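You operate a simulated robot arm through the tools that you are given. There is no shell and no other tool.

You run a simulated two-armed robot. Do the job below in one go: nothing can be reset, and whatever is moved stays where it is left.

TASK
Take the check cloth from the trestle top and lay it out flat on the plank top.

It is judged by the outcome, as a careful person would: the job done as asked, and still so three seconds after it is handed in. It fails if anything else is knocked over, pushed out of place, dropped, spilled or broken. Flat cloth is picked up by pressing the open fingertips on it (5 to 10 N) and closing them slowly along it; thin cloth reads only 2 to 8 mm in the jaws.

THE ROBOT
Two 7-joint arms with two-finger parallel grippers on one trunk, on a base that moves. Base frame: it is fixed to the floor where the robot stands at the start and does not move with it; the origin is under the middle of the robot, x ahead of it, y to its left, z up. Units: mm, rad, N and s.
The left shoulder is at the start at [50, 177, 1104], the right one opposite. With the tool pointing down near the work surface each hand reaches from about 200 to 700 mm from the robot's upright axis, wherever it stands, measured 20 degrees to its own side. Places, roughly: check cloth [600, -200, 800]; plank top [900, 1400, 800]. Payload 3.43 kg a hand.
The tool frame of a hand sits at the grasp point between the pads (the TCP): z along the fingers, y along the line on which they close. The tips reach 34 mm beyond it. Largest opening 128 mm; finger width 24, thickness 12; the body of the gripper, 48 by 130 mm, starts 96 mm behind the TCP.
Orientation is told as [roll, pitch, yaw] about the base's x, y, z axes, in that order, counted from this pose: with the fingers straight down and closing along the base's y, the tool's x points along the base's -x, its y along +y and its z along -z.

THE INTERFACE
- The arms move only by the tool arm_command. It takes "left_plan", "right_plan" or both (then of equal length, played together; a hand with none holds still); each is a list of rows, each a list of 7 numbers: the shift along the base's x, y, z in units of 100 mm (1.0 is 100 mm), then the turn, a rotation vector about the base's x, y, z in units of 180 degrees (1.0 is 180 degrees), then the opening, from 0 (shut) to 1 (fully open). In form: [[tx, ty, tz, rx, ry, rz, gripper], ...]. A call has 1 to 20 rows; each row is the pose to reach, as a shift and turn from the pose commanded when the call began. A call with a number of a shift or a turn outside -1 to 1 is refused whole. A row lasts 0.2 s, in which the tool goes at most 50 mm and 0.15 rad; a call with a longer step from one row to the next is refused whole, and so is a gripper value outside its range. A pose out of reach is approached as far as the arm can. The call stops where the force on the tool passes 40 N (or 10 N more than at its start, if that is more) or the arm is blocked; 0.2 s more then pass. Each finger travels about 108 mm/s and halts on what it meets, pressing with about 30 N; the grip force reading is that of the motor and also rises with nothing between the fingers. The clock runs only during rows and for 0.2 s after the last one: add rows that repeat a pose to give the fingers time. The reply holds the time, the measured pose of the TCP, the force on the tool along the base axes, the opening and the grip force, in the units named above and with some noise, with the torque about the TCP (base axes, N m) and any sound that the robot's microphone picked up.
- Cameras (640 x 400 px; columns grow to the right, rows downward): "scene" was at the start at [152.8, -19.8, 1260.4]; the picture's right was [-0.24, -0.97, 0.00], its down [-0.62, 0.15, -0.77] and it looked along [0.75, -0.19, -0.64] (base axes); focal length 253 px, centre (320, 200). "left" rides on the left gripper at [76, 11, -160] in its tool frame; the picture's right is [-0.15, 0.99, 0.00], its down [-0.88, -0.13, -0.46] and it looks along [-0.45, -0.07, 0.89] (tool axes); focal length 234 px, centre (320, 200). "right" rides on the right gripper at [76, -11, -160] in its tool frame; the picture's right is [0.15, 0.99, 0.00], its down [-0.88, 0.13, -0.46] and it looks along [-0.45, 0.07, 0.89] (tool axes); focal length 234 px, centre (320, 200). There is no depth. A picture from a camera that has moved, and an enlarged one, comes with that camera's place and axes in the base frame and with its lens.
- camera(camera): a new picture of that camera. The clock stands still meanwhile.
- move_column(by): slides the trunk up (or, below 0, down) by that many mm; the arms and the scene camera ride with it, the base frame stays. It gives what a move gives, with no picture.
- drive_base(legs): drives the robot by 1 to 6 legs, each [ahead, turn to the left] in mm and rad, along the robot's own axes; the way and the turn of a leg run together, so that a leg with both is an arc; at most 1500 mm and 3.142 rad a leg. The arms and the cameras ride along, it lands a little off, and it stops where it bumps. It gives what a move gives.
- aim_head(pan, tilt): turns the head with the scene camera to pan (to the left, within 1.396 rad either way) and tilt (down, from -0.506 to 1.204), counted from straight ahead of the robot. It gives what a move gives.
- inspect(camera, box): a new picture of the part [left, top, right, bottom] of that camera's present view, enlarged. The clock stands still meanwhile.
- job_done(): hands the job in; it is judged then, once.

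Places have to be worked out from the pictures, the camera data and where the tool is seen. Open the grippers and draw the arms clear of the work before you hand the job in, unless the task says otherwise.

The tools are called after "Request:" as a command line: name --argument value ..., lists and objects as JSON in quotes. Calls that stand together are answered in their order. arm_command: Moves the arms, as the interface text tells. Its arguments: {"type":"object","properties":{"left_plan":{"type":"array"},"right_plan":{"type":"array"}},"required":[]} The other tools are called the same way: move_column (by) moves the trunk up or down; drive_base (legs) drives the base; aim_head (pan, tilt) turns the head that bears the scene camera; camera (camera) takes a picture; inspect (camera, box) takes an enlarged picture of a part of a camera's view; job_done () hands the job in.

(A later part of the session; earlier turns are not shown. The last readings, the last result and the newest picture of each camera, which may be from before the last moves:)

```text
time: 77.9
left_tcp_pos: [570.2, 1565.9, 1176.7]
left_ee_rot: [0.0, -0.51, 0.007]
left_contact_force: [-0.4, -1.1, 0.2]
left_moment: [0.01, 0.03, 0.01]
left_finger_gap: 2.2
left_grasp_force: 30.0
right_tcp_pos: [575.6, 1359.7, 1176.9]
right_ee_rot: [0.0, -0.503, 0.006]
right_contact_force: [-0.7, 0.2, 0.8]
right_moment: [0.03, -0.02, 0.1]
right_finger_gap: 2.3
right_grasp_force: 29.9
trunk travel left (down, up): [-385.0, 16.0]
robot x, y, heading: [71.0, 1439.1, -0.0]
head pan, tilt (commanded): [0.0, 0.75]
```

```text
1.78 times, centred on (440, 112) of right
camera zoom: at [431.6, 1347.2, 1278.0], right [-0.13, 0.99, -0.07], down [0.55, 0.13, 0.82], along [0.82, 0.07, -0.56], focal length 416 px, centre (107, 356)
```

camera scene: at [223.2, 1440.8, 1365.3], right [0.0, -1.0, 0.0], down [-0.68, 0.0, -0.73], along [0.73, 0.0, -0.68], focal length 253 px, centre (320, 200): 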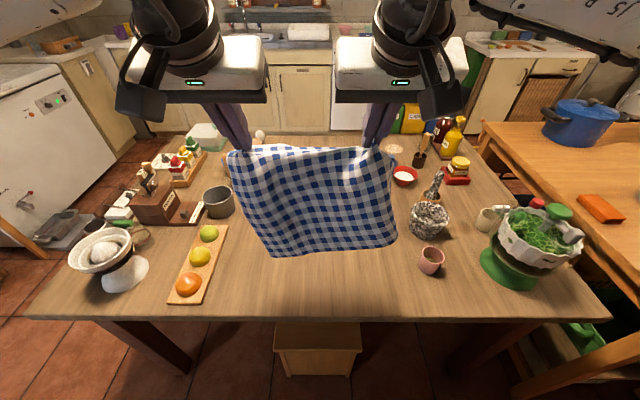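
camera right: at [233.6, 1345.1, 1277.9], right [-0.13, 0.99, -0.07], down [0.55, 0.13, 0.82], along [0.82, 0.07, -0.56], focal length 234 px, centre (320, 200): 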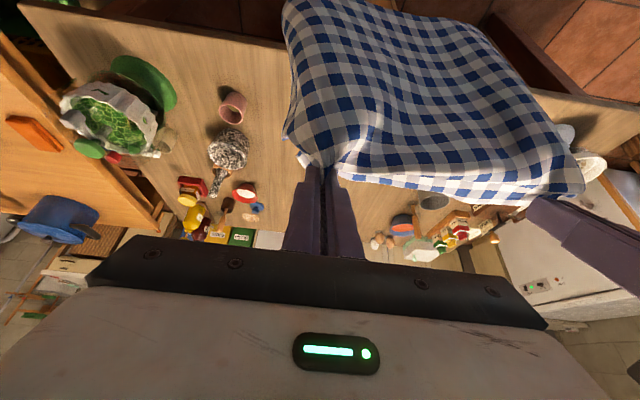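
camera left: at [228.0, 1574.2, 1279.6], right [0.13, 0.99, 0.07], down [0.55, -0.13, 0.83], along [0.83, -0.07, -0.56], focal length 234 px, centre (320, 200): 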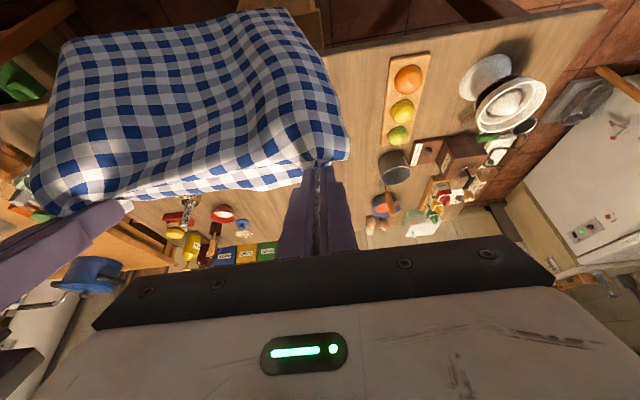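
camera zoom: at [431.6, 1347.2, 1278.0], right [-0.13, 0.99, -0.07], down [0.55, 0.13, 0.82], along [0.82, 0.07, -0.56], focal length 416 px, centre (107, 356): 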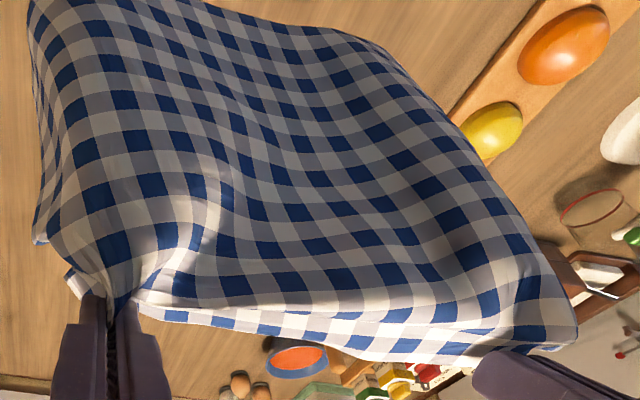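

The cloth hangs with its lower edge about 45 mm to the right of the hands, and the top strip flops to the far side, so laying it away from me (near edge first) suits. I draw the hands back 80 mm and left 35 mm so the lower edge comes down near x≈510, then lower the trunk.

Request:
arm_command --left_plan '[[-0.2, 0.09, 0, 0, 0, 0, 0], [-0.4, 0.18, 0, 0, 0, 0, 0], [-0.6, 0.27, 0, 0, 0, 0, 0], [-0.8, 0.35, 0, 0, 0, 0, 0], [-0.8, 0.35, 0, 0, 0, 0, 0]]' --right_plan '[[-0.2, 0.09, 0, 0, 0, 0, 0], [-0.4, 0.18, 0, 0, 0, 0, 0], [-0.6, 0.27, 0, 0, 0, 0, 0], [-0.83, 0.35, 0, 0, 0, 0, 0], [-0.83, 0.35, 0, 0, 0, 0, 0]]'

Request:
move_column --by -60

Request:
camera --camera "scene"

```text
time: 79.1
left_tcp_pos: [490.5, 1599.3, 1176.9]
left_ee_rot: [-0.001, -0.511, 0.005]
left_contact_force: [0.7, -0.7, 0.0]
left_moment: [-0.04, 0.03, 0.01]
left_finger_gap: 2.0
left_grasp_force: 30.1
right_tcp_pos: [492.5, 1393.9, 1174.4]
right_ee_rot: [0.002, -0.502, 0.005]
right_contact_force: [-0.1, 0.4, -0.1]
right_moment: [0.02, 0.02, 0.03]
right_finger_gap: 2.3
right_grasp_force: 29.7
trunk travel left (down, up): [-385.0, 16.0]
robot x, y, heading: [68.4, 1437.5, -0.003]
head pan, tilt (commanded): [0.0, 0.75]
```

```text
time: 80.1
left_tcp_pos: [491.0, 1599.9, 1118.4]
left_ee_rot: [-0.002, -0.51, 0.003]
left_contact_force: [0.4, -1.2, 0.3]
left_moment: [-0.01, -0.02, 0.01]
left_finger_gap: 2.3
left_grasp_force: 29.8
right_tcp_pos: [493.6, 1396.4, 1114.1]
right_ee_rot: [0.001, -0.501, 0.005]
right_contact_force: [0.7, 0.8, 0.7]
right_moment: [0.06, -0.03, 0.05]
right_finger_gap: 2.5
right_grasp_force: 30.2
trunk travel left (down, up): [-325.0, 76.0]
robot x, y, heading: [70.6, 1440.5, 0.007]
head pan, tilt (commanded): [0.0, 0.75]
```

```text
taken
camera scene: at [223.0, 1440.8, 1305.3], right [0.0, -1.0, 0.0], down [-0.68, 0.0, -0.73], along [0.73, 0.0, -0.68], focal length 253 px, centre (320, 200)
```

scene: 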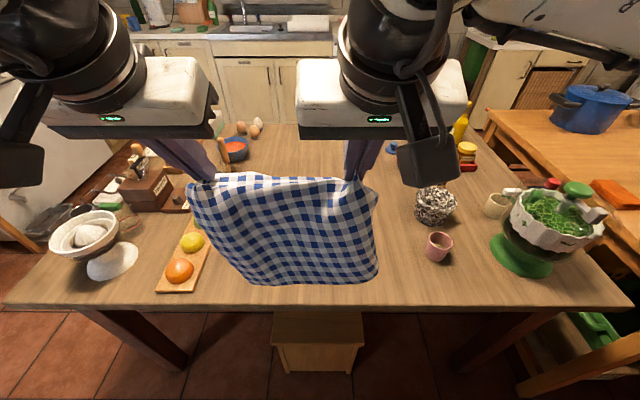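

The lower edge is about 35–40 mm above the table. I lower the trunk another 35 mm to bring it into touch.

Request:
move_column --by -32

Request:
camera --camera "scene"

Request:
inspect --camera "scene" --box '[160, 160, 430, 329]'

```text
time: 80.8
left_tcp_pos: [491.0, 1601.2, 1085.6]
left_ee_rot: [-0.001, -0.51, 0.004]
left_contact_force: [-0.3, -0.7, -0.2]
left_moment: [-0.02, -0.01, 0.07]
left_finger_gap: 2.3
left_grasp_force: 30.6
right_tcp_pos: [492.5, 1395.4, 1082.7]
right_ee_rot: [-0.001, -0.502, 0.005]
right_contact_force: [-0.3, 1.5, -0.4]
right_moment: [0.02, -0.01, 0.04]
right_finger_gap: 2.4
right_grasp_force: 29.6
trunk travel left (down, up): [-293.0, 108.0]
robot x, y, heading: [70.8, 1437.3, 0.002]
head pan, tilt (commanded): [0.0, 0.75]
```

```text
taken
camera scene: at [223.0, 1440.8, 1273.3], right [0.0, -1.0, 0.0], down [-0.68, 0.0, -0.73], along [0.73, 0.0, -0.68], focal length 253 px, centre (320, 200)
```

scene: 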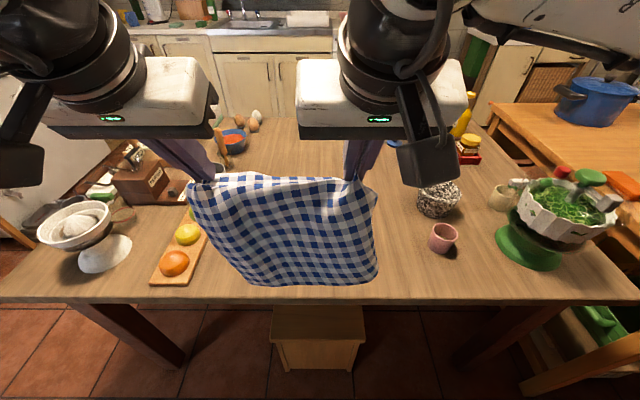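

```text
2.37 times, centred on (295, 244) of scene
camera zoom: at [223.0, 1440.8, 1273.3], right [0.0, -1.0, 0.0], down [-0.68, 0.0, -0.73], along [0.73, 0.0, -0.68], focal length 598 px, centre (379, 95)
```

zoom: 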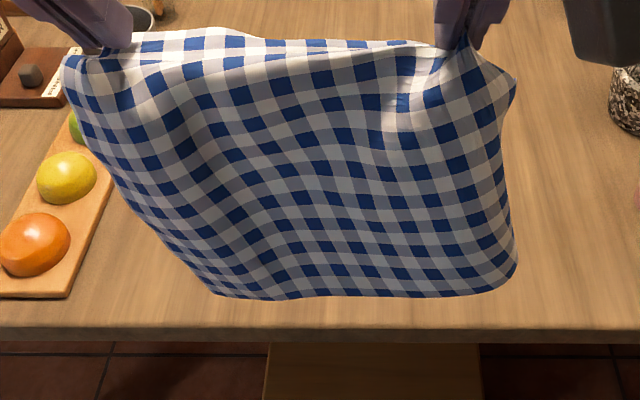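

The cloth's outline in the image hasn't changed, so it isn't touching yet. I lower 20 mm more and compare.

Request:
move_column --by -20

Request:
inspect --camera "scene" --box '[160, 160, 430, 329]'

```text
time: 81.5
left_tcp_pos: [490.8, 1600.3, 1065.2]
left_ee_rot: [-0.003, -0.508, 0.005]
left_contact_force: [-0.2, -2.4, 0.5]
left_moment: [-0.09, 0.01, 0.03]
left_finger_gap: 2.4
left_grasp_force: 30.3
right_tcp_pos: [492.7, 1394.7, 1064.0]
right_ee_rot: [0.0, -0.502, 0.003]
right_contact_force: [-0.3, 0.5, -0.3]
right_moment: [0.05, -0.02, 0.05]
right_finger_gap: 2.3
right_grasp_force: 29.9
trunk travel left (down, up): [-273.0, 128.0]
robot x, y, heading: [73.5, 1436.3, 0.004]
head pan, tilt (commanded): [0.0, 0.75]
```

```text
2.37 times, centred on (295, 244) of scene
camera zoom: at [223.0, 1440.8, 1253.3], right [0.0, -1.0, 0.0], down [-0.68, 0.0, -0.73], along [0.73, 0.0, -0.68], focal length 598 px, centre (379, 95)
```

zoom: 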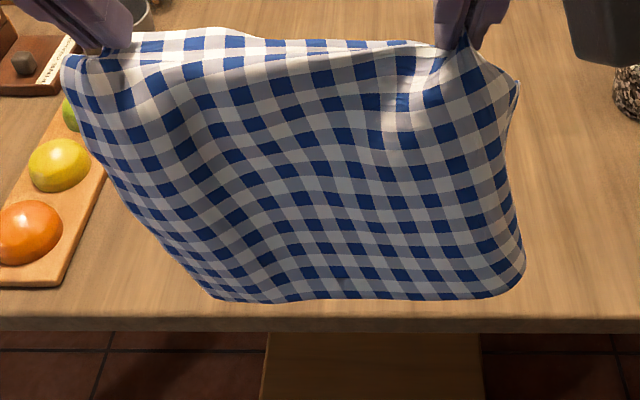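

The lower edge now just touches at x≈492, only ~20 mm inside the table's near edge (x≈472). I lift slightly, move 25 mm forward and set it down again.

Request:
arm_command --left_plan '[[0.0, 0, 0.12, 0, 0, 0, 0], [0.15, 0, 0.12, 0, 0, 0, 0], [0.28, 0, 0.12, 0, 0, 0, 0], [0.28, 0, 0.12, 0, 0, 0, 0], [0.28, 0, 0.12, 0, 0, 0, 0], [0.28, 0, 0.04, 0, 0, 0, 0], [0.28, 0, -0.04, 0, 0, 0, 0], [0.28, 0, -0.1, 0, 0, 0, 0], [0.28, 0, -0.1, 0, 0, 0, 0]]' --right_plan '[[0.0, 0, 0.12, 0, 0, 0, 0], [0.15, 0, 0.12, 0, 0, 0, 0], [0.28, 0, 0.12, 0, 0, 0, 0], [0.28, 0, 0.12, 0, 0, 0, 0], [0.28, 0, 0.12, 0, 0, 0, 0], [0.28, 0, 0.04, 0, 0, 0, 0], [0.28, 0, -0.04, 0, 0, 0, 0], [0.28, 0, -0.1, 0, 0, 0, 0], [0.28, 0, -0.1, 0, 0, 0, 0]]'

Request:
inspect --camera "scene" --box '[160, 160, 430, 329]'

```text
time: 83.5
left_tcp_pos: [518.9, 1600.1, 1055.7]
left_ee_rot: [-0.001, -0.512, 0.005]
left_contact_force: [-0.3, -0.7, -0.1]
left_moment: [-0.03, 0.0, -0.01]
left_finger_gap: 2.0
left_grasp_force: 29.9
right_tcp_pos: [520.7, 1396.2, 1051.6]
right_ee_rot: [-0.001, -0.502, 0.005]
right_contact_force: [-0.6, 0.8, -1.0]
right_moment: [0.01, 0.0, 0.09]
right_finger_gap: 2.2
right_grasp_force: 29.6
trunk travel left (down, up): [-273.0, 128.0]
robot x, y, heading: [70.7, 1441.8, 0.003]
head pan, tilt (commanded): [0.0, 0.75]
```

```text
2.37 times, centred on (295, 244) of scene
camera zoom: at [223.2, 1440.8, 1253.3], right [0.0, -1.0, 0.0], down [-0.68, 0.0, -0.73], along [0.73, 0.0, -0.68], focal length 598 px, centre (379, 95)
```

zoom: 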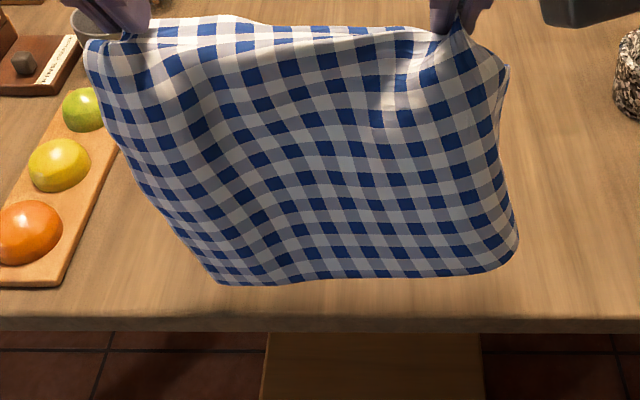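

The near edge is at x≈510–517, touching. I now lay the cloth away from me: forward and down together, drifting right slightly to square it up.

Request:
arm_command --left_plan '[[0.06, -0.02, -0.1, 0, 0, 0, 0], [0.15, -0.04, -0.2, 0, 0, 0, 0], [0.24, -0.06, -0.3, 0, 0, 0, 0], [0.33, -0.08, -0.4, 0, 0, 0, 0], [0.43, -0.1, -0.5, 0, 0, 0, 0], [0.53, -0.12, -0.6, 0, 0, 0, 0], [0.63, -0.14, -0.7, 0, 0, 0, 0], [0.73, -0.16, -0.8, 0, 0, 0, 0], [0.83, -0.18, -0.9, 0, 0, 0, 0], [0.92, -0.2, -1.0, 0, 0, 0, 0]]' --right_plan '[[0.06, -0.02, -0.1, 0, 0, 0, 0], [0.15, -0.04, -0.2, 0, 0, 0, 0], [0.24, -0.06, -0.3, 0, 0, 0, 0], [0.33, -0.08, -0.4, 0, 0, 0, 0], [0.43, -0.1, -0.5, 0, 0, 0, 0], [0.53, -0.12, -0.6, 0, 0, 0, 0], [0.63, -0.14, -0.7, 0, 0, 0, 0], [0.73, -0.16, -0.8, 0, 0, 0, 0], [0.83, -0.18, -0.9, 0, 0, 0, 0], [0.92, -0.2, -1.0, 0, 0, 0, 0]]'

Request:
camera --camera "scene"

Request:
inspect --camera "scene" --box '[160, 160, 430, 329]'

```text
time: 85.7
left_tcp_pos: [610.8, 1580.0, 955.9]
left_ee_rot: [-0.003, -0.51, 0.004]
left_contact_force: [0.9, -1.9, 0.5]
left_moment: [-0.05, -0.02, 0.02]
left_finger_gap: 2.2
left_grasp_force: 29.6
right_tcp_pos: [614.1, 1374.8, 951.6]
right_ee_rot: [0.001, -0.501, 0.006]
right_contact_force: [0.4, 0.7, -0.6]
right_moment: [-0.01, -0.07, 0.03]
right_finger_gap: 2.4
right_grasp_force: 29.7
trunk travel left (down, up): [-273.0, 128.0]
robot x, y, heading: [68.4, 1439.5, 0.004]
head pan, tilt (commanded): [0.0, 0.75]
```

```text
taken
camera scene: at [223.4, 1440.8, 1253.2], right [0.0, -1.0, 0.0], down [-0.68, 0.0, -0.73], along [0.73, 0.0, -0.68], focal length 253 px, centre (320, 200)
```

scene: 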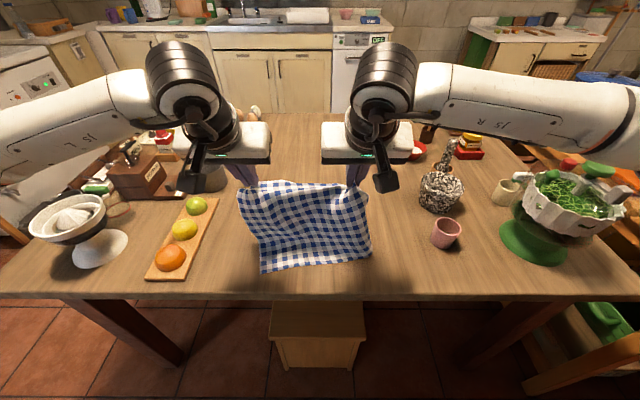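

```text
2.37 times, centred on (295, 244) of scene
camera zoom: at [223.4, 1440.8, 1253.2], right [0.0, -1.0, 0.0], down [-0.68, 0.0, -0.73], along [0.73, 0.0, -0.68], focal length 598 px, centre (379, 95)
```

zoom: 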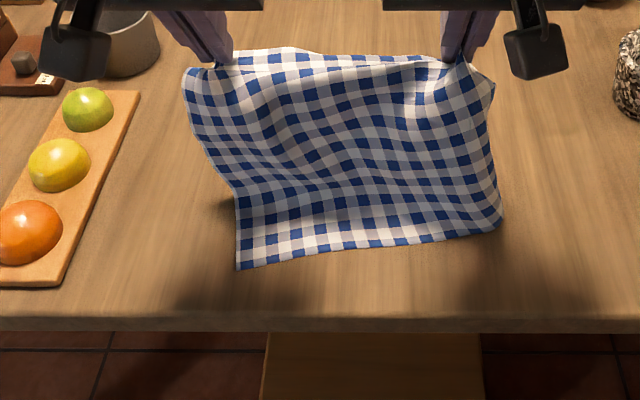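

The near edge is down but skewed: left ≈[521,1573], right ≈[561,1322], narrower than it should be; the right corner may be curled under. I look closely.

Request:
inspect --camera "scene" --box '[220, 170, 400, 282]'

Request:
camera --camera "right"

Request:
camera --camera "left"

```text
3.56 times, centred on (310, 226) of scene
camera zoom: at [223.4, 1440.8, 1253.2], right [0.0, -1.0, 0.0], down [-0.68, 0.0, -0.73], along [0.73, 0.0, -0.68], focal length 898 px, centre (356, 108)
```

zoom: 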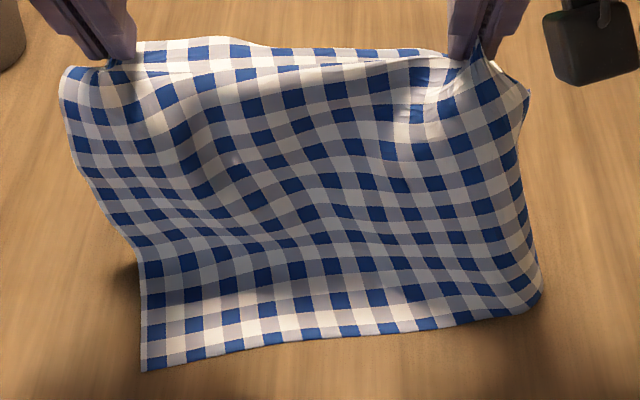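

```text
taken
camera right: at [469.4, 1362.4, 1055.0], right [-0.13, 0.99, -0.07], down [0.55, 0.13, 0.82], along [0.82, 0.07, -0.56], focal length 234 px, centre (320, 200)
```

right: 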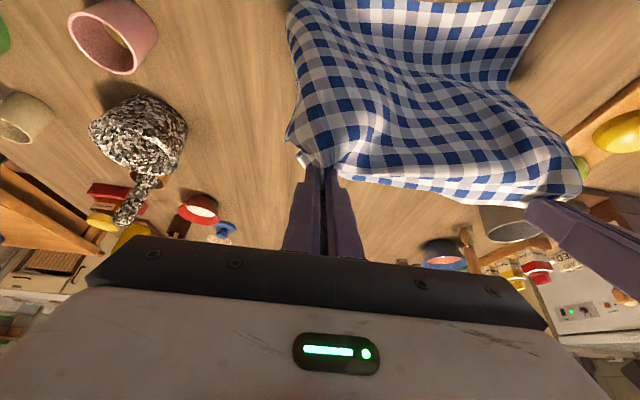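

```text
taken
camera left: at [465.2, 1591.4, 1056.7], right [0.12, 0.99, 0.07], down [0.55, -0.13, 0.83], along [0.83, -0.06, -0.56], focal length 234 px, centre (320, 200)
```

left: 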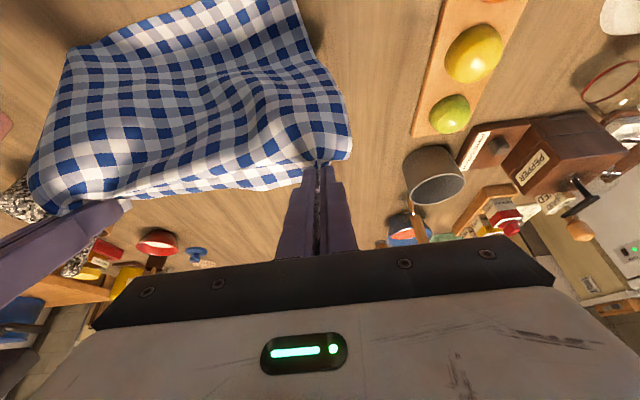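

About 40–50 mm along the right side is folded behind (only ~10 of ~12 check periods show), so laying now would trap a fold. I lift the cloth again, back off to where it hung free and shift right, so I can open that flap by dragging leftward afterwards.

Request:
arm_command --left_plan '[[-0.15, 0, 0.2, 0, 0, 0, 0], [-0.3, 0, 0.4, 0, 0, 0, 0], [-0.45, -0.1, 0.6, 0, 0, 0, 0], [-0.6, -0.2, 0.8, 0, 0, 0, 0], [-0.75, -0.3, 1.0, 0, 0, 0, 0], [-0.9, -0.4, 1.0, 0, 0, 0, 0], [-0.9, -0.4, 1.0, 0, 0, 0, 0]]' --right_plan '[[-0.15, 0, 0.2, 0, 0, 0, 0], [-0.3, 0, 0.4, 0, 0, 0, 0], [-0.45, -0.1, 0.6, 0, 0, 0, 0], [-0.6, -0.2, 0.8, 0, 0, 0, 0], [-0.75, -0.3, 1.0, 0, 0, 0, 0], [-0.9, -0.4, 1.0, 0, 0, 0, 0], [-0.9, -0.4, 1.0, 0, 0, 0, 0]]'

Request:
arm_command --left_plan '[[0, -0.1, 0.15, 0, 0, 0, 0], [0, -0.2, 0.3, 0, 0, 0, 0], [0, -0.2, 0.4, 0, 0, 0, 0], [0, -0.2, 0.4, 0, 0, 0, 0]]' --right_plan '[[0, -0.1, 0.15, -0.04, 0, 0, 0], [0, -0.2, 0.3, -0.08, 0, 0, 0], [0, -0.2, 0.4, -0.12, 0, 0, 0], [0, -0.2, 0.4, -0.15, 0, 0, 0]]'

Request:
camera --camera "scene"

Request:
inspect --camera "scene" --box '[180, 130, 440, 292]'

```text
time: 87.3
left_tcp_pos: [520.8, 1539.3, 1057.0]
left_ee_rot: [-0.003, -0.51, 0.006]
left_contact_force: [0.4, -2.0, -0.6]
left_moment: [-0.06, -0.01, -0.04]
left_finger_gap: 2.5
left_grasp_force: 30.0
right_tcp_pos: [523.4, 1333.9, 1052.6]
right_ee_rot: [-0.001, -0.501, 0.006]
right_contact_force: [0.5, 1.7, -0.1]
right_moment: [0.05, -0.04, 0.05]
right_finger_gap: 2.4
right_grasp_force: 29.9
trunk travel left (down, up): [-273.0, 128.0]
robot x, y, heading: [71.1, 1441.1, 0.005]
head pan, tilt (commanded): [0.0, 0.75]
```

```text
time: 88.3
left_tcp_pos: [519.6, 1518.2, 1095.3]
left_ee_rot: [-0.008, -0.512, 0.003]
left_contact_force: [0.3, -19.4, 0.0]
left_moment: [-0.72, -0.02, -0.14]
left_finger_gap: 2.3
left_grasp_force: 30.2
right_tcp_pos: [523.4, 1316.9, 1093.0]
right_ee_rot: [-0.522, -0.444, 0.251]
right_contact_force: [-0.3, 20.4, 0.5]
right_moment: [0.77, 0.02, 0.18]
right_finger_gap: 2.3
right_grasp_force: 30.3
trunk travel left (down, up): [-273.0, 128.0]
robot x, y, heading: [67.4, 1437.8, 0.004]
head pan, tilt (commanded): [0.0, 0.75]
```

```text
taken
camera scene: at [223.3, 1441.0, 1253.2], right [0.0, -1.0, 0.0], down [-0.68, 0.0, -0.73], along [0.73, 0.0, -0.68], focal length 253 px, centre (320, 200)
```

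scene: 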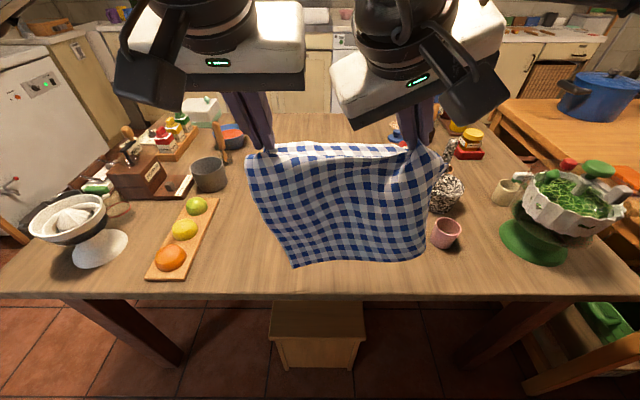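

```text
2.46 times, centred on (310, 211) of scene
camera zoom: at [223.3, 1441.0, 1253.2], right [0.0, -1.0, 0.0], down [-0.68, 0.0, -0.73], along [0.73, 0.0, -0.68], focal length 622 px, centre (345, 173)
```

zoom: 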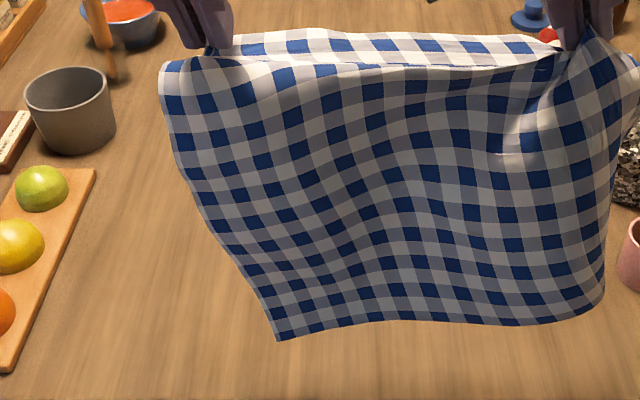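

The roll stretched the cloth (20 N sideways), so I move the right hand 14 mm back toward the left at once.

Request:
arm_command --right_plan '[[0, 0.07, 0, 0, 0, 0, 0], [0, 0.14, 0, 0, 0, 0, 0], [0, 0.15, 0, 0, 0, 0, 0]]'

Request:
inspect --camera "scene" --box '[200, 130, 460, 292]'

Request:
camera --camera "right"

```text
time: 89.1
left_tcp_pos: [521.4, 1521.0, 1095.6]
left_ee_rot: [0.001, -0.511, 0.005]
left_contact_force: [0.7, -3.8, 0.1]
left_moment: [-0.12, -0.04, -0.02]
left_finger_gap: 2.5
left_grasp_force: 29.9
right_tcp_pos: [522.7, 1329.5, 1093.2]
right_ee_rot: [-0.528, -0.439, 0.248]
right_contact_force: [-0.5, 4.2, 0.5]
right_moment: [0.15, -0.01, 0.03]
right_finger_gap: 2.4
right_grasp_force: 29.9
trunk travel left (down, up): [-273.0, 128.0]
robot x, y, heading: [70.0, 1438.8, 0.008]
head pan, tilt (commanded): [0.0, 0.75]
```

```text
2.46 times, centred on (330, 211) of scene
camera zoom: at [223.2, 1440.8, 1253.3], right [0.0, -1.0, 0.0], down [-0.68, 0.0, -0.73], along [0.73, 0.0, -0.68], focal length 622 px, centre (295, 173)
```

zoom: 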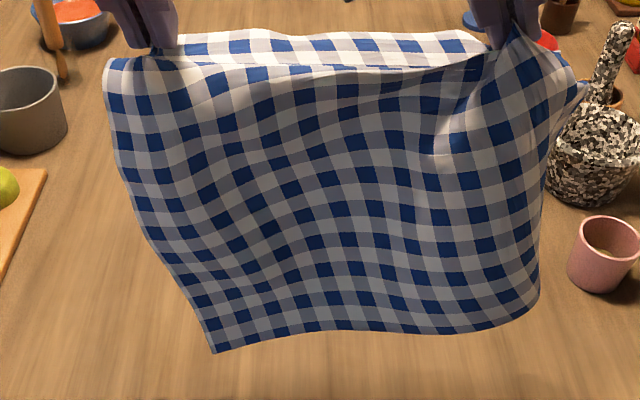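

```text
taken
camera right: at [379.6, 1365.6, 1189.9], right [-0.13, 0.85, -0.51], down [0.55, 0.49, 0.67], along [0.82, -0.2, -0.53], focal length 234 px, centre (320, 200)
```

right: 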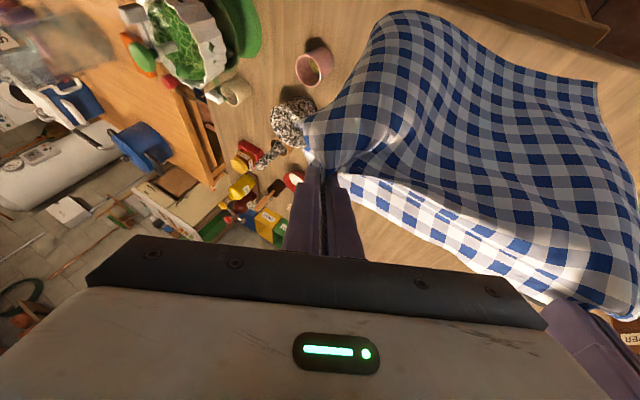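

The upper flap now opens to the right. I lower the cloth (right side lower) so its right corner touches the table, then drag slowly leftward so that flap trails open to the right.

Request:
arm_command --left_plan '[[0, 0, -0.1, 0, 0, 0, 0], [0, 0, -0.2, 0, 0, 0, 0], [0, 0, -0.3, 0, 0, 0, 0], [0, 0.0, -0.36, 0, 0, 0, 0], [0, 0.1, -0.4, 0, 0, 0, 0], [0, 0.2, -0.4, 0, 0, 0, 0], [0, 0.3, -0.4, 0, 0, 0, 0], [0, 0.4, -0.4, 0, 0, 0, 0], [0, 0.5, -0.4, 0, 0, 0, 0], [0, 0.6, -0.4, 0, 0, 0, 0]]' --right_plan '[[0, 0, -0.15, 0, 0, 0, 0], [0, 0, -0.3, 0, 0, 0, 0], [0, 0, -0.45, 0, 0, 0, 0], [0, 0.0, -0.55, 0, 0, 0, 0], [0, 0.1, -0.6, 0, 0, 0, 0], [0, 0.2, -0.6, 0, 0, 0, 0], [0, 0.3, -0.6, 0, 0, 0, 0], [0, 0.4, -0.6, 0, 0, 0, 0], [0, 0.5, -0.6, 0, 0, 0, 0], [0, 0.6, -0.6, 0, 0, 0, 0]]'

Request:
inspect --camera "scene" --box '[180, 140, 440, 302]'

Request:
camera --camera "right"

```text
time: 91.3
left_tcp_pos: [520.3, 1580.0, 1055.7]
left_ee_rot: [-0.002, -0.51, 0.004]
left_contact_force: [-0.5, -3.9, -1.7]
left_moment: [-0.13, 0.02, -0.02]
left_finger_gap: 2.5
left_grasp_force: 30.1
right_tcp_pos: [523.5, 1389.6, 1032.5]
right_ee_rot: [-0.526, -0.442, 0.25]
right_contact_force: [0.3, 3.0, 0.0]
right_moment: [0.2, -0.01, 0.0]
right_finger_gap: 2.0
right_grasp_force: 30.0
trunk travel left (down, up): [-273.0, 128.0]
robot x, y, heading: [70.3, 1438.1, 0.002]
head pan, tilt (commanded): [0.0, 0.75]
```

```text
2.46 times, centred on (310, 221) of scene
camera zoom: at [223.2, 1441.1, 1253.3], right [0.0, -1.0, 0.0], down [-0.68, 0.0, -0.73], along [0.73, 0.0, -0.68], focal length 622 px, centre (345, 148)
```

zoom: 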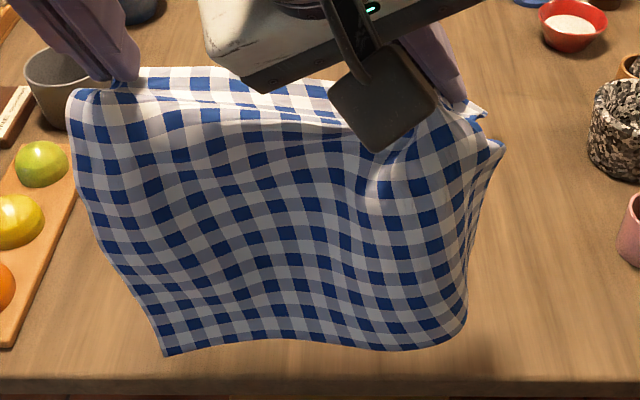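

```text
taken
camera right: at [380.2, 1425.4, 1129.1], right [-0.13, 0.85, -0.51], down [0.55, 0.49, 0.67], along [0.82, -0.19, -0.53], focal length 234 px, centre (320, 200)
```

right: 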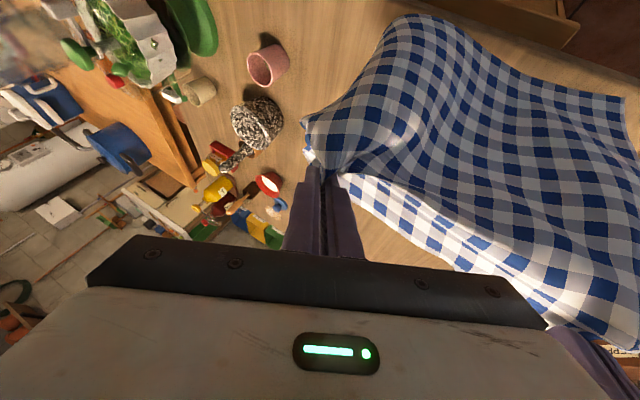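

The right flap still stands folded back because the pinched ridge points away from me. I'll raise the cloth free again and turn the right hand about the vertical so the ridge's base faces right, letting that flap swing into the cloth's plane.

Request:
arm_command --left_plan '[[0, -0.05, 0.2, 0, 0, 0, 0], [0, -0.1, 0.4, 0, 0, 0, 0], [0, -0.15, 0.6, 0, 0, 0, 0], [0, -0.2, 0.6, 0, 0, 0, 0], [0, -0.2, 0.6, 0, 0, 0, 0], [0, -0.2, 0.6, 0, 0, 0, 0], [0, -0.2, 0.6, 0, 0, 0, 0], [0, -0.2, 0.6, 0, 0, 0, 0], [0, -0.2, 0.6, 0, 0, 0, 0]]' --right_plan '[[0, -0.05, 0.25, 0, 0, 0, 0], [0, -0.1, 0.5, 0, 0, 0, 0], [0.02, -0.14, 0.75, 0, 0, -0.04, 0], [0.05, -0.18, 0.8, 0, 0, -0.08, 0], [0.08, -0.16, 0.8, 0, 0, -0.12, 0], [0.1, -0.15, 0.8, 0, 0, -0.16, 0], [0.12, -0.14, 0.8, 0, 0, -0.2, 0], [0.15, -0.13, 0.8, 0, 0, -0.24, 0], [0.15, -0.13, 0.8, 0, 0, -0.24, 0]]'

Request:
inspect --camera "scene" --box '[180, 100, 460, 275]'

Request:
camera --camera "right"

Request:
camera --camera "left"

```text
time: 92.5
left_tcp_pos: [524.7, 1564.0, 1113.8]
left_ee_rot: [-0.006, -0.503, 0.035]
left_contact_force: [-0.3, 4.7, -1.8]
left_moment: [-1.8, -0.2, -0.65]
left_finger_gap: 2.4
left_grasp_force: 29.9
right_tcp_pos: [530.4, 1373.7, 1116.1]
right_ee_rot: [-0.517, -0.441, -0.103]
right_contact_force: [1.2, 2.1, -2.2]
right_moment: [1.07, 0.16, 0.31]
right_finger_gap: 2.5
right_grasp_force: 30.5
trunk travel left (down, up): [-273.0, 128.0]
robot x, y, heading: [70.0, 1439.0, 0.004]
head pan, tilt (commanded): [0.0, 0.75]
stopped in row 6 (left hand): the force on the tool passed its limit at 50 N (the readings are from after the stop); the commanded pose is now the measured one
```

```text
2.29 times, centred on (320, 188) of scene
camera zoom: at [223.2, 1440.8, 1253.3], right [0.0, -1.0, 0.0], down [-0.68, 0.0, -0.73], along [0.73, 0.0, -0.68], focal length 578 px, centre (320, 229)
```

zoom: 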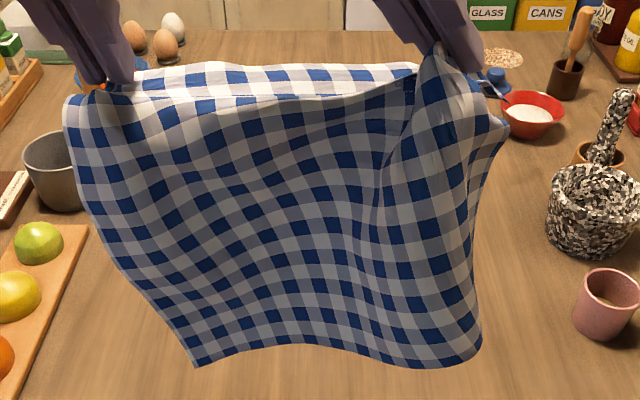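

```text
taken
camera right: at [407.4, 1455.3, 1213.5], right [0.16, 0.85, -0.5], down [0.69, 0.27, 0.68], along [0.71, -0.46, -0.54], focal length 234 px, centre (320, 200)
```

right: 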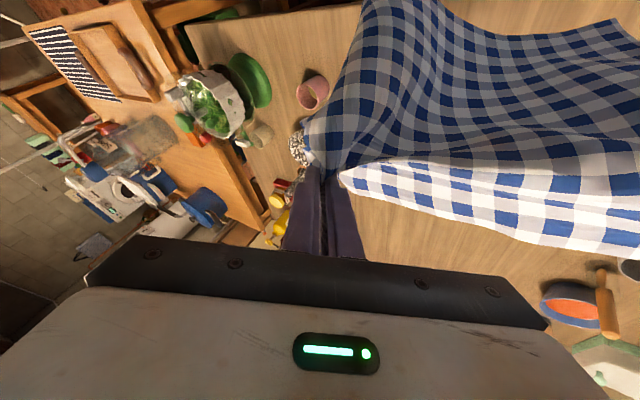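

```text
taken
camera left: at [380.3, 1572.3, 1216.4], right [0.1, 0.99, 0.07], down [0.56, -0.11, 0.82], along [0.83, -0.04, -0.56], focal length 234 px, centre (320, 200)
```

left: 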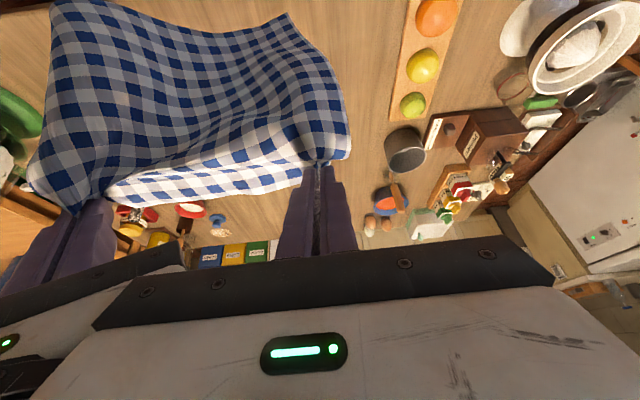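

The hand bodies met when I yawed the right one (50 N spike on the left); nothing on the table was touched and both still hold the cloth. I undo the yaw and then the roll to separate the hands.

Request:
arm_command --left_plan '[[0, 0, 0, 0, 0, 0, 0], [0, 0, 0, 0, 0, -0.005, 0], [0, 0, 0, 0, 0, -0.01, 0], [0, 0, 0, 0, 0, -0.01, 0]]' --right_plan '[[-0.02, 0, 0, 0, 0, 0.04, 0], [-0.05, 0, 0, 0, 0, 0.08, 0], [-0.07, 0, 0, 0, 0, 0.112, 0], [-0.07, 0, 0, 0, 0, 0.112, 0]]'

Request:
arm_command --left_plan '[[0, 0, 0, 0, 0, 0, 0], [0, 0, 0, 0, 0, 0, 0], [0, 0, 0, 0, 0, 0, 0], [0, 0, 0, 0, 0, 0, 0], [0, 0, 0, 0, 0, 0, 0]]' --right_plan '[[0, -0.03, 0, 0.04, 0, 0, 0], [0, -0.06, 0, 0.08, 0, 0, 0], [0, -0.1, 0, 0.12, 0, 0, 0], [0, -0.13, 0, 0.15, 0, 0, 0], [0, -0.13, 0, 0.15, 0, 0, 0]]'

Request:
camera --camera "scene"

```text
time: 93.5
left_tcp_pos: [524.7, 1565.2, 1113.8]
left_ee_rot: [-0.005, -0.503, 0.003]
left_contact_force: [0.2, -4.2, -0.4]
left_moment: [-0.14, 0.01, 0.0]
left_finger_gap: 2.1
left_grasp_force: 29.8
right_tcp_pos: [524.1, 1374.1, 1116.3]
right_ee_rot: [-0.521, -0.443, 0.251]
right_contact_force: [0.4, 3.2, -0.6]
right_moment: [0.13, 0.0, 0.01]
right_finger_gap: 2.4
right_grasp_force: 30.3
trunk travel left (down, up): [-273.0, 128.0]
robot x, y, heading: [69.8, 1440.4, -0.0]
head pan, tilt (commanded): [0.0, 0.75]
```

```text
time: 94.7
left_tcp_pos: [524.0, 1564.0, 1112.9]
left_ee_rot: [-0.003, -0.504, 0.002]
left_contact_force: [0.3, 0.3, 0.0]
left_moment: [-0.06, 0.01, 0.04]
left_finger_gap: 2.3
left_grasp_force: 30.3
right_tcp_pos: [522.4, 1360.1, 1115.2]
right_ee_rot: [0.007, -0.504, 0.006]
right_contact_force: [0.1, 0.6, -1.1]
right_moment: [0.01, 0.05, 0.02]
right_finger_gap: 2.4
right_grasp_force: 30.2
trunk travel left (down, up): [-273.0, 128.0]
robot x, y, heading: [69.5, 1439.6, 0.004]
head pan, tilt (commanded): [0.0, 0.75]
```

```text
taken
camera scene: at [223.2, 1440.9, 1253.3], right [0.0, -1.0, 0.0], down [-0.68, 0.0, -0.73], along [0.73, 0.0, -0.68], focal length 253 px, centre (320, 200)
```

scene: 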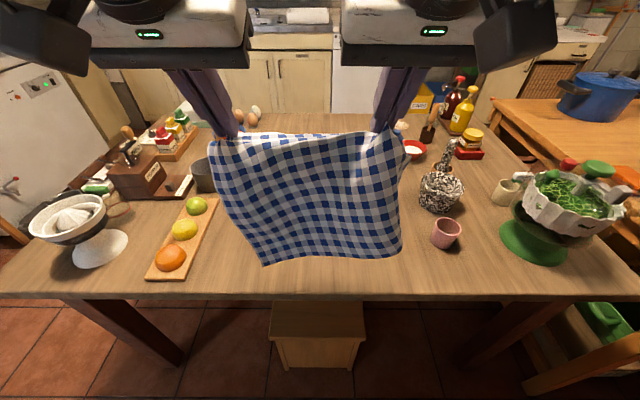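

Hands are neutral again. The forward tilt directs the pinched ridge's flap away from me, so I try turning both hands upright (tips kept in place) to let the cloth fall open in its plane.

Request:
arm_command --left_plan '[[0.04, 0, 0.01, 0, 0.04, 0, 0], [0.08, 0, 0.02, 0, 0.08, 0, 0], [0.12, 0, 0.03, 0, 0.12, 0, 0], [0.16, 0, 0.04, 0, 0.16, 0, 0], [0.16, 0, 0.04, 0, 0.16, 0, 0], [0.16, 0, 0.04, 0, 0.16, 0, 0]]' --right_plan '[[0.04, 0, 0.01, 0, 0.04, 0, 0], [0.08, 0, 0.02, 0, 0.08, 0, 0], [0.12, 0, 0.03, 0, 0.12, 0, 0], [0.16, 0, 0.04, 0, 0.16, 0, 0], [0.16, 0, 0.04, 0, 0.16, 0, 0], [0.16, 0, 0.04, 0, 0.16, 0, 0]]'

Request:
inspect --camera "scene" --box '[180, 100, 460, 275]'

Request:
camera --camera "right"

```text
time: 96.1
left_tcp_pos: [539.6, 1565.4, 1118.1]
left_ee_rot: [-0.001, 0.001, 0.003]
left_contact_force: [0.2, -1.1, 0.1]
left_moment: [0.0, -0.02, 0.01]
left_finger_gap: 2.2
left_grasp_force: 30.0
right_tcp_pos: [538.9, 1361.3, 1119.0]
right_ee_rot: [0.007, 0.001, 0.005]
right_contact_force: [-0.5, -0.6, -0.7]
right_moment: [-0.01, -0.04, 0.0]
right_finger_gap: 2.2
right_grasp_force: 30.6
trunk travel left (down, up): [-273.0, 128.0]
robot x, y, heading: [72.3, 1440.8, 0.009]
head pan, tilt (commanded): [0.0, 0.75]
```

```text
2.29 times, centred on (320, 188) of scene
camera zoom: at [223.3, 1440.8, 1253.2], right [0.0, -1.0, 0.0], down [-0.68, 0.0, -0.73], along [0.73, 0.0, -0.68], focal length 578 px, centre (320, 229)
```

zoom: 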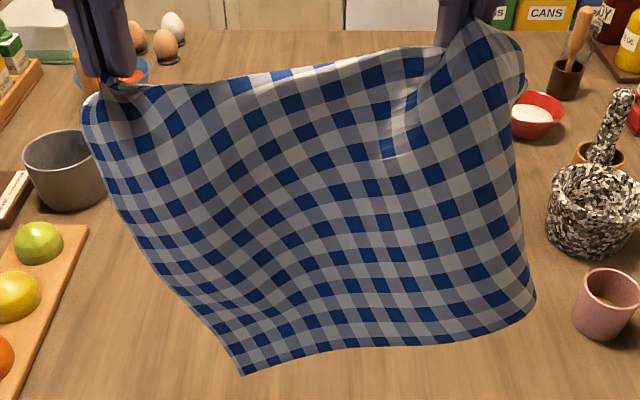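

```text
taken
camera right: at [463.1, 1347.1, 1278.5], right [-0.15, 0.99, 0.01], down [0.88, 0.13, 0.46], along [0.45, 0.08, -0.89], focal length 234 px, centre (320, 200)
```

right: 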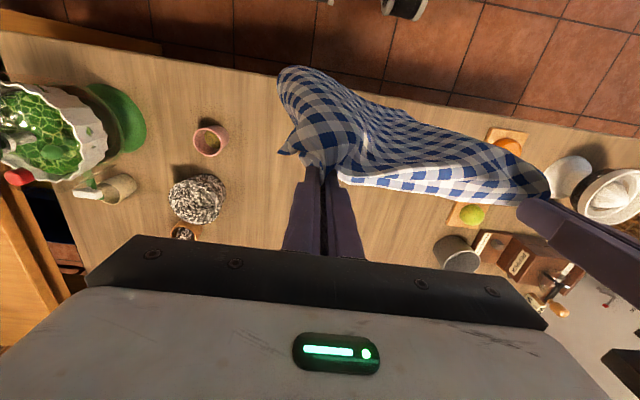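

With upright fingers the right flap has opened much better. The cloth hangs rotated in its plane (left lower corner lower), so I raise the left hand 50 mm to level its bottom edge.

Request:
arm_command --left_plan '[[0, -0.01, 0.12, 0, 0, 0, 0], [0, -0.03, 0.25, 0, 0, 0, 0], [0, -0.05, 0.38, 0, 0, 0, 0], [0, -0.07, 0.5, 0, 0, 0, 0], [0, -0.07, 0.5, 0, 0, 0, 0], [0, -0.07, 0.5, 0, 0, 0, 0], [0, -0.07, 0.5, 0, 0, 0, 0]]'

Request:
inspect --camera "scene" --box '[180, 80, 460, 255]'

Request:
camera --camera "left"

Request:
camera --camera "right"

```text
time: 97.7
left_tcp_pos: [541.2, 1557.9, 1166.3]
left_ee_rot: [-0.001, 0.001, 0.002]
left_contact_force: [-0.3, -0.6, 0.1]
left_moment: [-0.03, 0.01, 0.01]
left_finger_gap: 2.1
left_grasp_force: 29.8
right_tcp_pos: [539.3, 1361.3, 1119.9]
right_ee_rot: [0.01, -0.001, 0.007]
right_contact_force: [0.1, 0.3, -0.1]
right_moment: [-0.04, -0.01, -0.01]
right_finger_gap: 2.6
right_grasp_force: 30.5
trunk travel left (down, up): [-273.0, 128.0]
robot x, y, heading: [69.1, 1437.7, 0.008]
head pan, tilt (commanded): [0.0, 0.75]
```

```text
2.29 times, centred on (320, 168) of scene
camera zoom: at [223.3, 1440.8, 1253.2], right [0.0, -1.0, 0.0], down [-0.68, 0.0, -0.73], along [0.73, 0.0, -0.68], focal length 578 px, centre (320, 274)
```

zoom: 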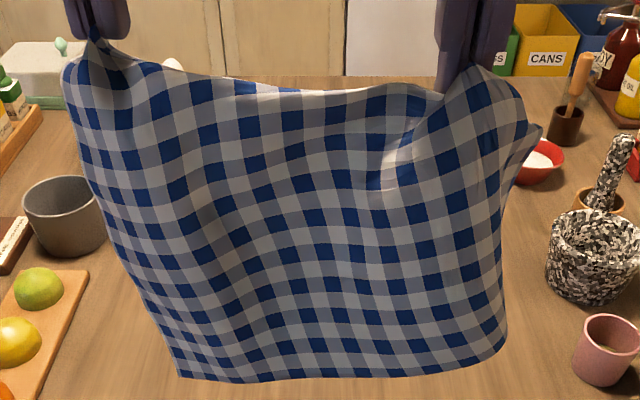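

```text
taken
camera left: at [464.0, 1569.8, 1325.8], right [0.14, 0.99, 0.0], down [0.88, -0.13, 0.46], along [0.45, -0.07, -0.89], focal length 234 px, centre (320, 200)
```

left: 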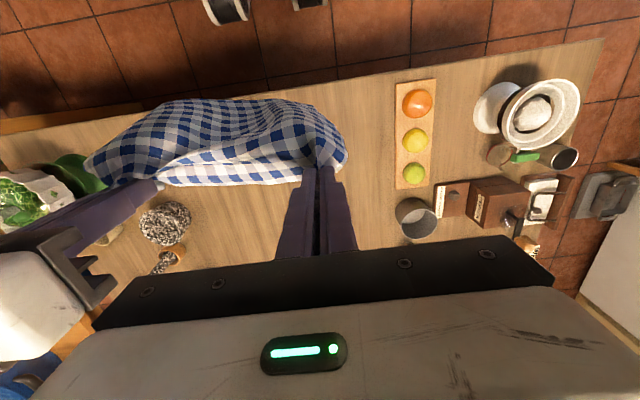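

```text
taken
camera right: at [463.0, 1347.0, 1278.5], right [-0.15, 0.99, 0.01], down [0.88, 0.13, 0.46], along [0.45, 0.08, -0.89], focal length 234 px, centre (320, 200)
```

right: 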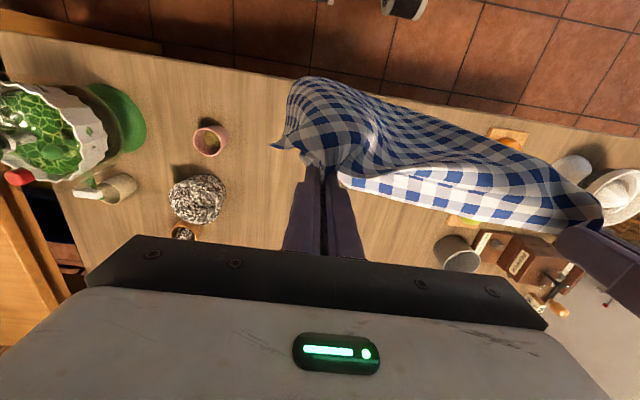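

The bottom is level now, but ~45 mm at the right is still turned back behind. I move right and down until the right corner just touches, then drag left so that friction swings this flap outward.

Request:
arm_command --left_plan '[[0.08, -0.15, -0.05, 0, 0, 0, 0], [0.15, -0.3, -0.1, 0, 0, 0, 0], [0.15, -0.45, -0.25, 0, 0, 0, 0], [0.15, -0.6, -0.45, 0, 0, 0, 0], [0.15, -0.6, -0.65, 0, 0, 0, 0], [0.15, -0.6, -0.85, 0, 0, 0, 0], [0.15, -0.6, -1.0, 0, 0, 0, 0], [0.15, -0.6, -1.0, 0, 0, 0, 0]]' --right_plan '[[0.08, -0.15, -0.05, 0, 0, 0, 0], [0.15, -0.3, -0.1, 0, 0, 0, 0], [0.15, -0.45, -0.25, 0, 0, 0, 0], [0.15, -0.6, -0.45, 0, 0, 0, 0], [0.15, -0.6, -0.65, 0, 0, 0, 0], [0.15, -0.6, -0.85, 0, 0, 0, 0], [0.15, -0.6, -1.0, 0, 0, 0, 0], [0.15, -0.6, -1.0, 0, 0, 0, 0]]'

Request:
inspect --camera "scene" --box '[180, 100, 460, 275]'

Request:
camera --camera "right"

```text
time: 99.5
left_tcp_pos: [555.2, 1500.2, 1066.6]
left_ee_rot: [-0.005, -0.002, 0.002]
left_contact_force: [-0.6, 1.1, 0.1]
left_moment: [0.03, -0.04, 0.0]
left_finger_gap: 2.4
left_grasp_force: 29.9
right_tcp_pos: [553.6, 1300.6, 1019.9]
right_ee_rot: [0.01, 0.0, 0.006]
right_contact_force: [0.6, -0.6, -0.2]
right_moment: [-0.01, 0.02, 0.0]
right_finger_gap: 2.3
right_grasp_force: 29.3
trunk travel left (down, up): [-273.0, 128.0]
robot x, y, heading: [71.7, 1436.2, 0.004]
head pan, tilt (commanded): [0.0, 0.75]
```

```text
2.29 times, centred on (320, 188) of scene
camera zoom: at [223.2, 1440.8, 1253.3], right [0.0, -1.0, 0.0], down [-0.68, 0.0, -0.73], along [0.73, 0.0, -0.68], focal length 578 px, centre (320, 229)
```

zoom: 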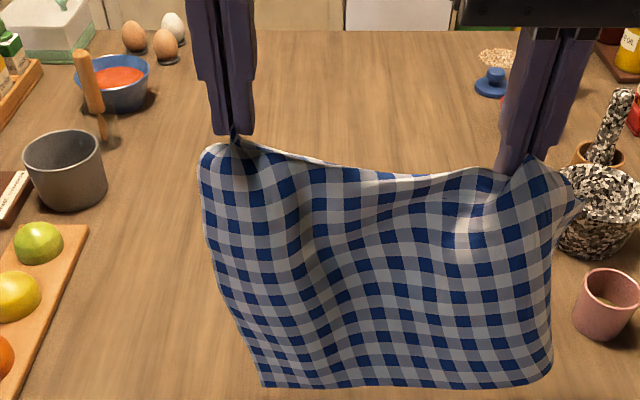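

```text
taken
camera right: at [477.9, 1287.1, 1179.2], right [-0.15, 0.99, 0.01], down [0.88, 0.13, 0.46], along [0.45, 0.08, -0.89], focal length 234 px, centre (320, 200)
```

right: 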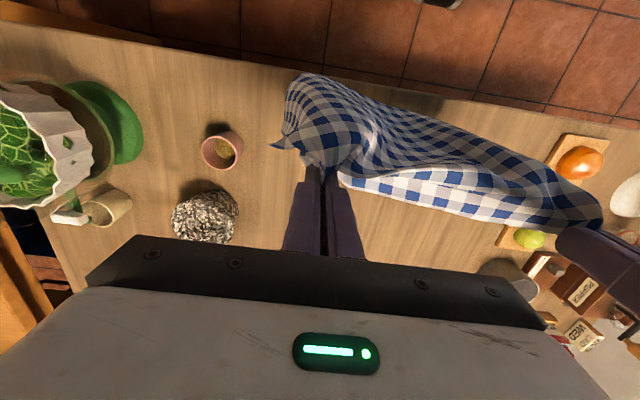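

Bottom is ~25 mm above the table. I lower to contact and drag left 80 mm while easing down.

Request:
arm_command --left_plan '[[0, 0, -0.1, 0, 0, 0, 0], [0, 0, -0.2, 0, 0, 0, 0], [0, 0, -0.3, 0, 0, 0, 0], [0, 0.08, -0.35, 0, 0, 0, 0], [0, 0.16, -0.38, 0, 0, 0, 0], [0, 0.24, -0.4, 0, 0, 0, 0], [0, 0.32, -0.42, 0, 0, 0, 0], [0, 0.4, -0.44, 0, 0, 0, 0], [0, 0.48, -0.46, 0, 0, 0, 0], [0, 0.56, -0.48, 0, 0, 0, 0], [0, 0.64, -0.5, 0, 0, 0, 0], [0, 0.72, -0.5, 0, 0, 0, 0], [0, 0.8, -0.5, 0, 0, 0, 0]]' --right_plan '[[0, 0, -0.1, 0, 0, 0, 0], [0, 0, -0.2, 0, 0, 0, 0], [0, 0, -0.3, 0, 0, 0, 0], [0, 0.08, -0.35, 0, 0, 0, 0], [0, 0.16, -0.38, 0, 0, 0, 0], [0, 0.24, -0.4, 0, 0, 0, 0], [0, 0.32, -0.42, 0, 0, 0, 0], [0, 0.4, -0.44, 0, 0, 0, 0], [0, 0.48, -0.46, 0, 0, 0, 0], [0, 0.56, -0.48, 0, 0, 0, 0], [0, 0.64, -0.5, 0, 0, 0, 0], [0, 0.72, -0.5, 0, 0, 0, 0], [0, 0.8, -0.5, 0, 0, 0, 0]]'

Request:
inspect --camera "scene" --box '[160, 120, 440, 295]'

Request:
camera --camera "right"

```text
time: 102.3
left_tcp_pos: [555.1, 1579.0, 1018.1]
left_ee_rot: [-0.001, -0.001, 0.002]
left_contact_force: [-0.3, -1.3, 0.0]
left_moment: [-0.01, -0.03, 0.03]
left_finger_gap: 2.2
left_grasp_force: 30.1
right_tcp_pos: [553.9, 1380.7, 969.3]
right_ee_rot: [0.008, 0.0, 0.003]
right_contact_force: [-0.4, 0.6, -0.4]
right_moment: [-0.02, -0.04, -0.01]
right_finger_gap: 2.3
right_grasp_force: 30.6
trunk travel left (down, up): [-273.0, 128.0]
robot x, y, heading: [73.1, 1438.5, 0.002]
head pan, tilt (commanded): [0.0, 0.75]
```

```text
2.29 times, centred on (300, 208) of scene
camera zoom: at [223.2, 1441.0, 1253.3], right [0.0, -1.0, 0.0], down [-0.68, 0.0, -0.73], along [0.73, 0.0, -0.68], focal length 578 px, centre (366, 183)
```

zoom: 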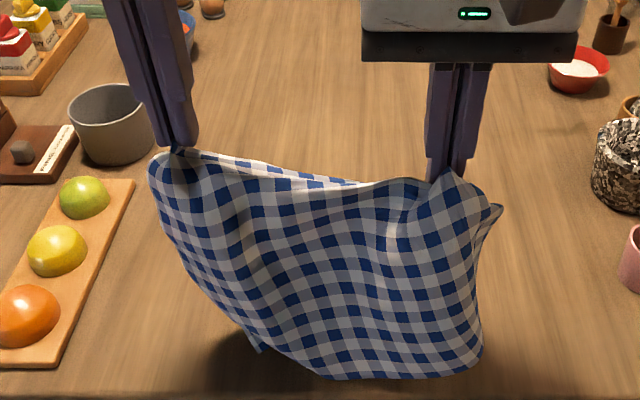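

```text
taken
camera right: at [477.6, 1367.0, 1128.2], right [-0.15, 0.99, 0.01], down [0.88, 0.13, 0.46], along [0.45, 0.08, -0.89], focal length 234 px, centre (320, 200)
```

right: 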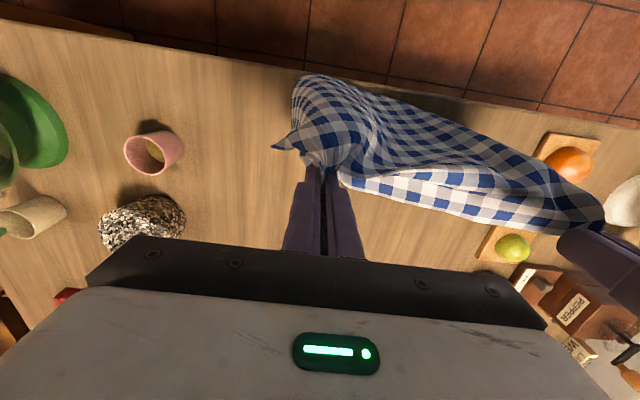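

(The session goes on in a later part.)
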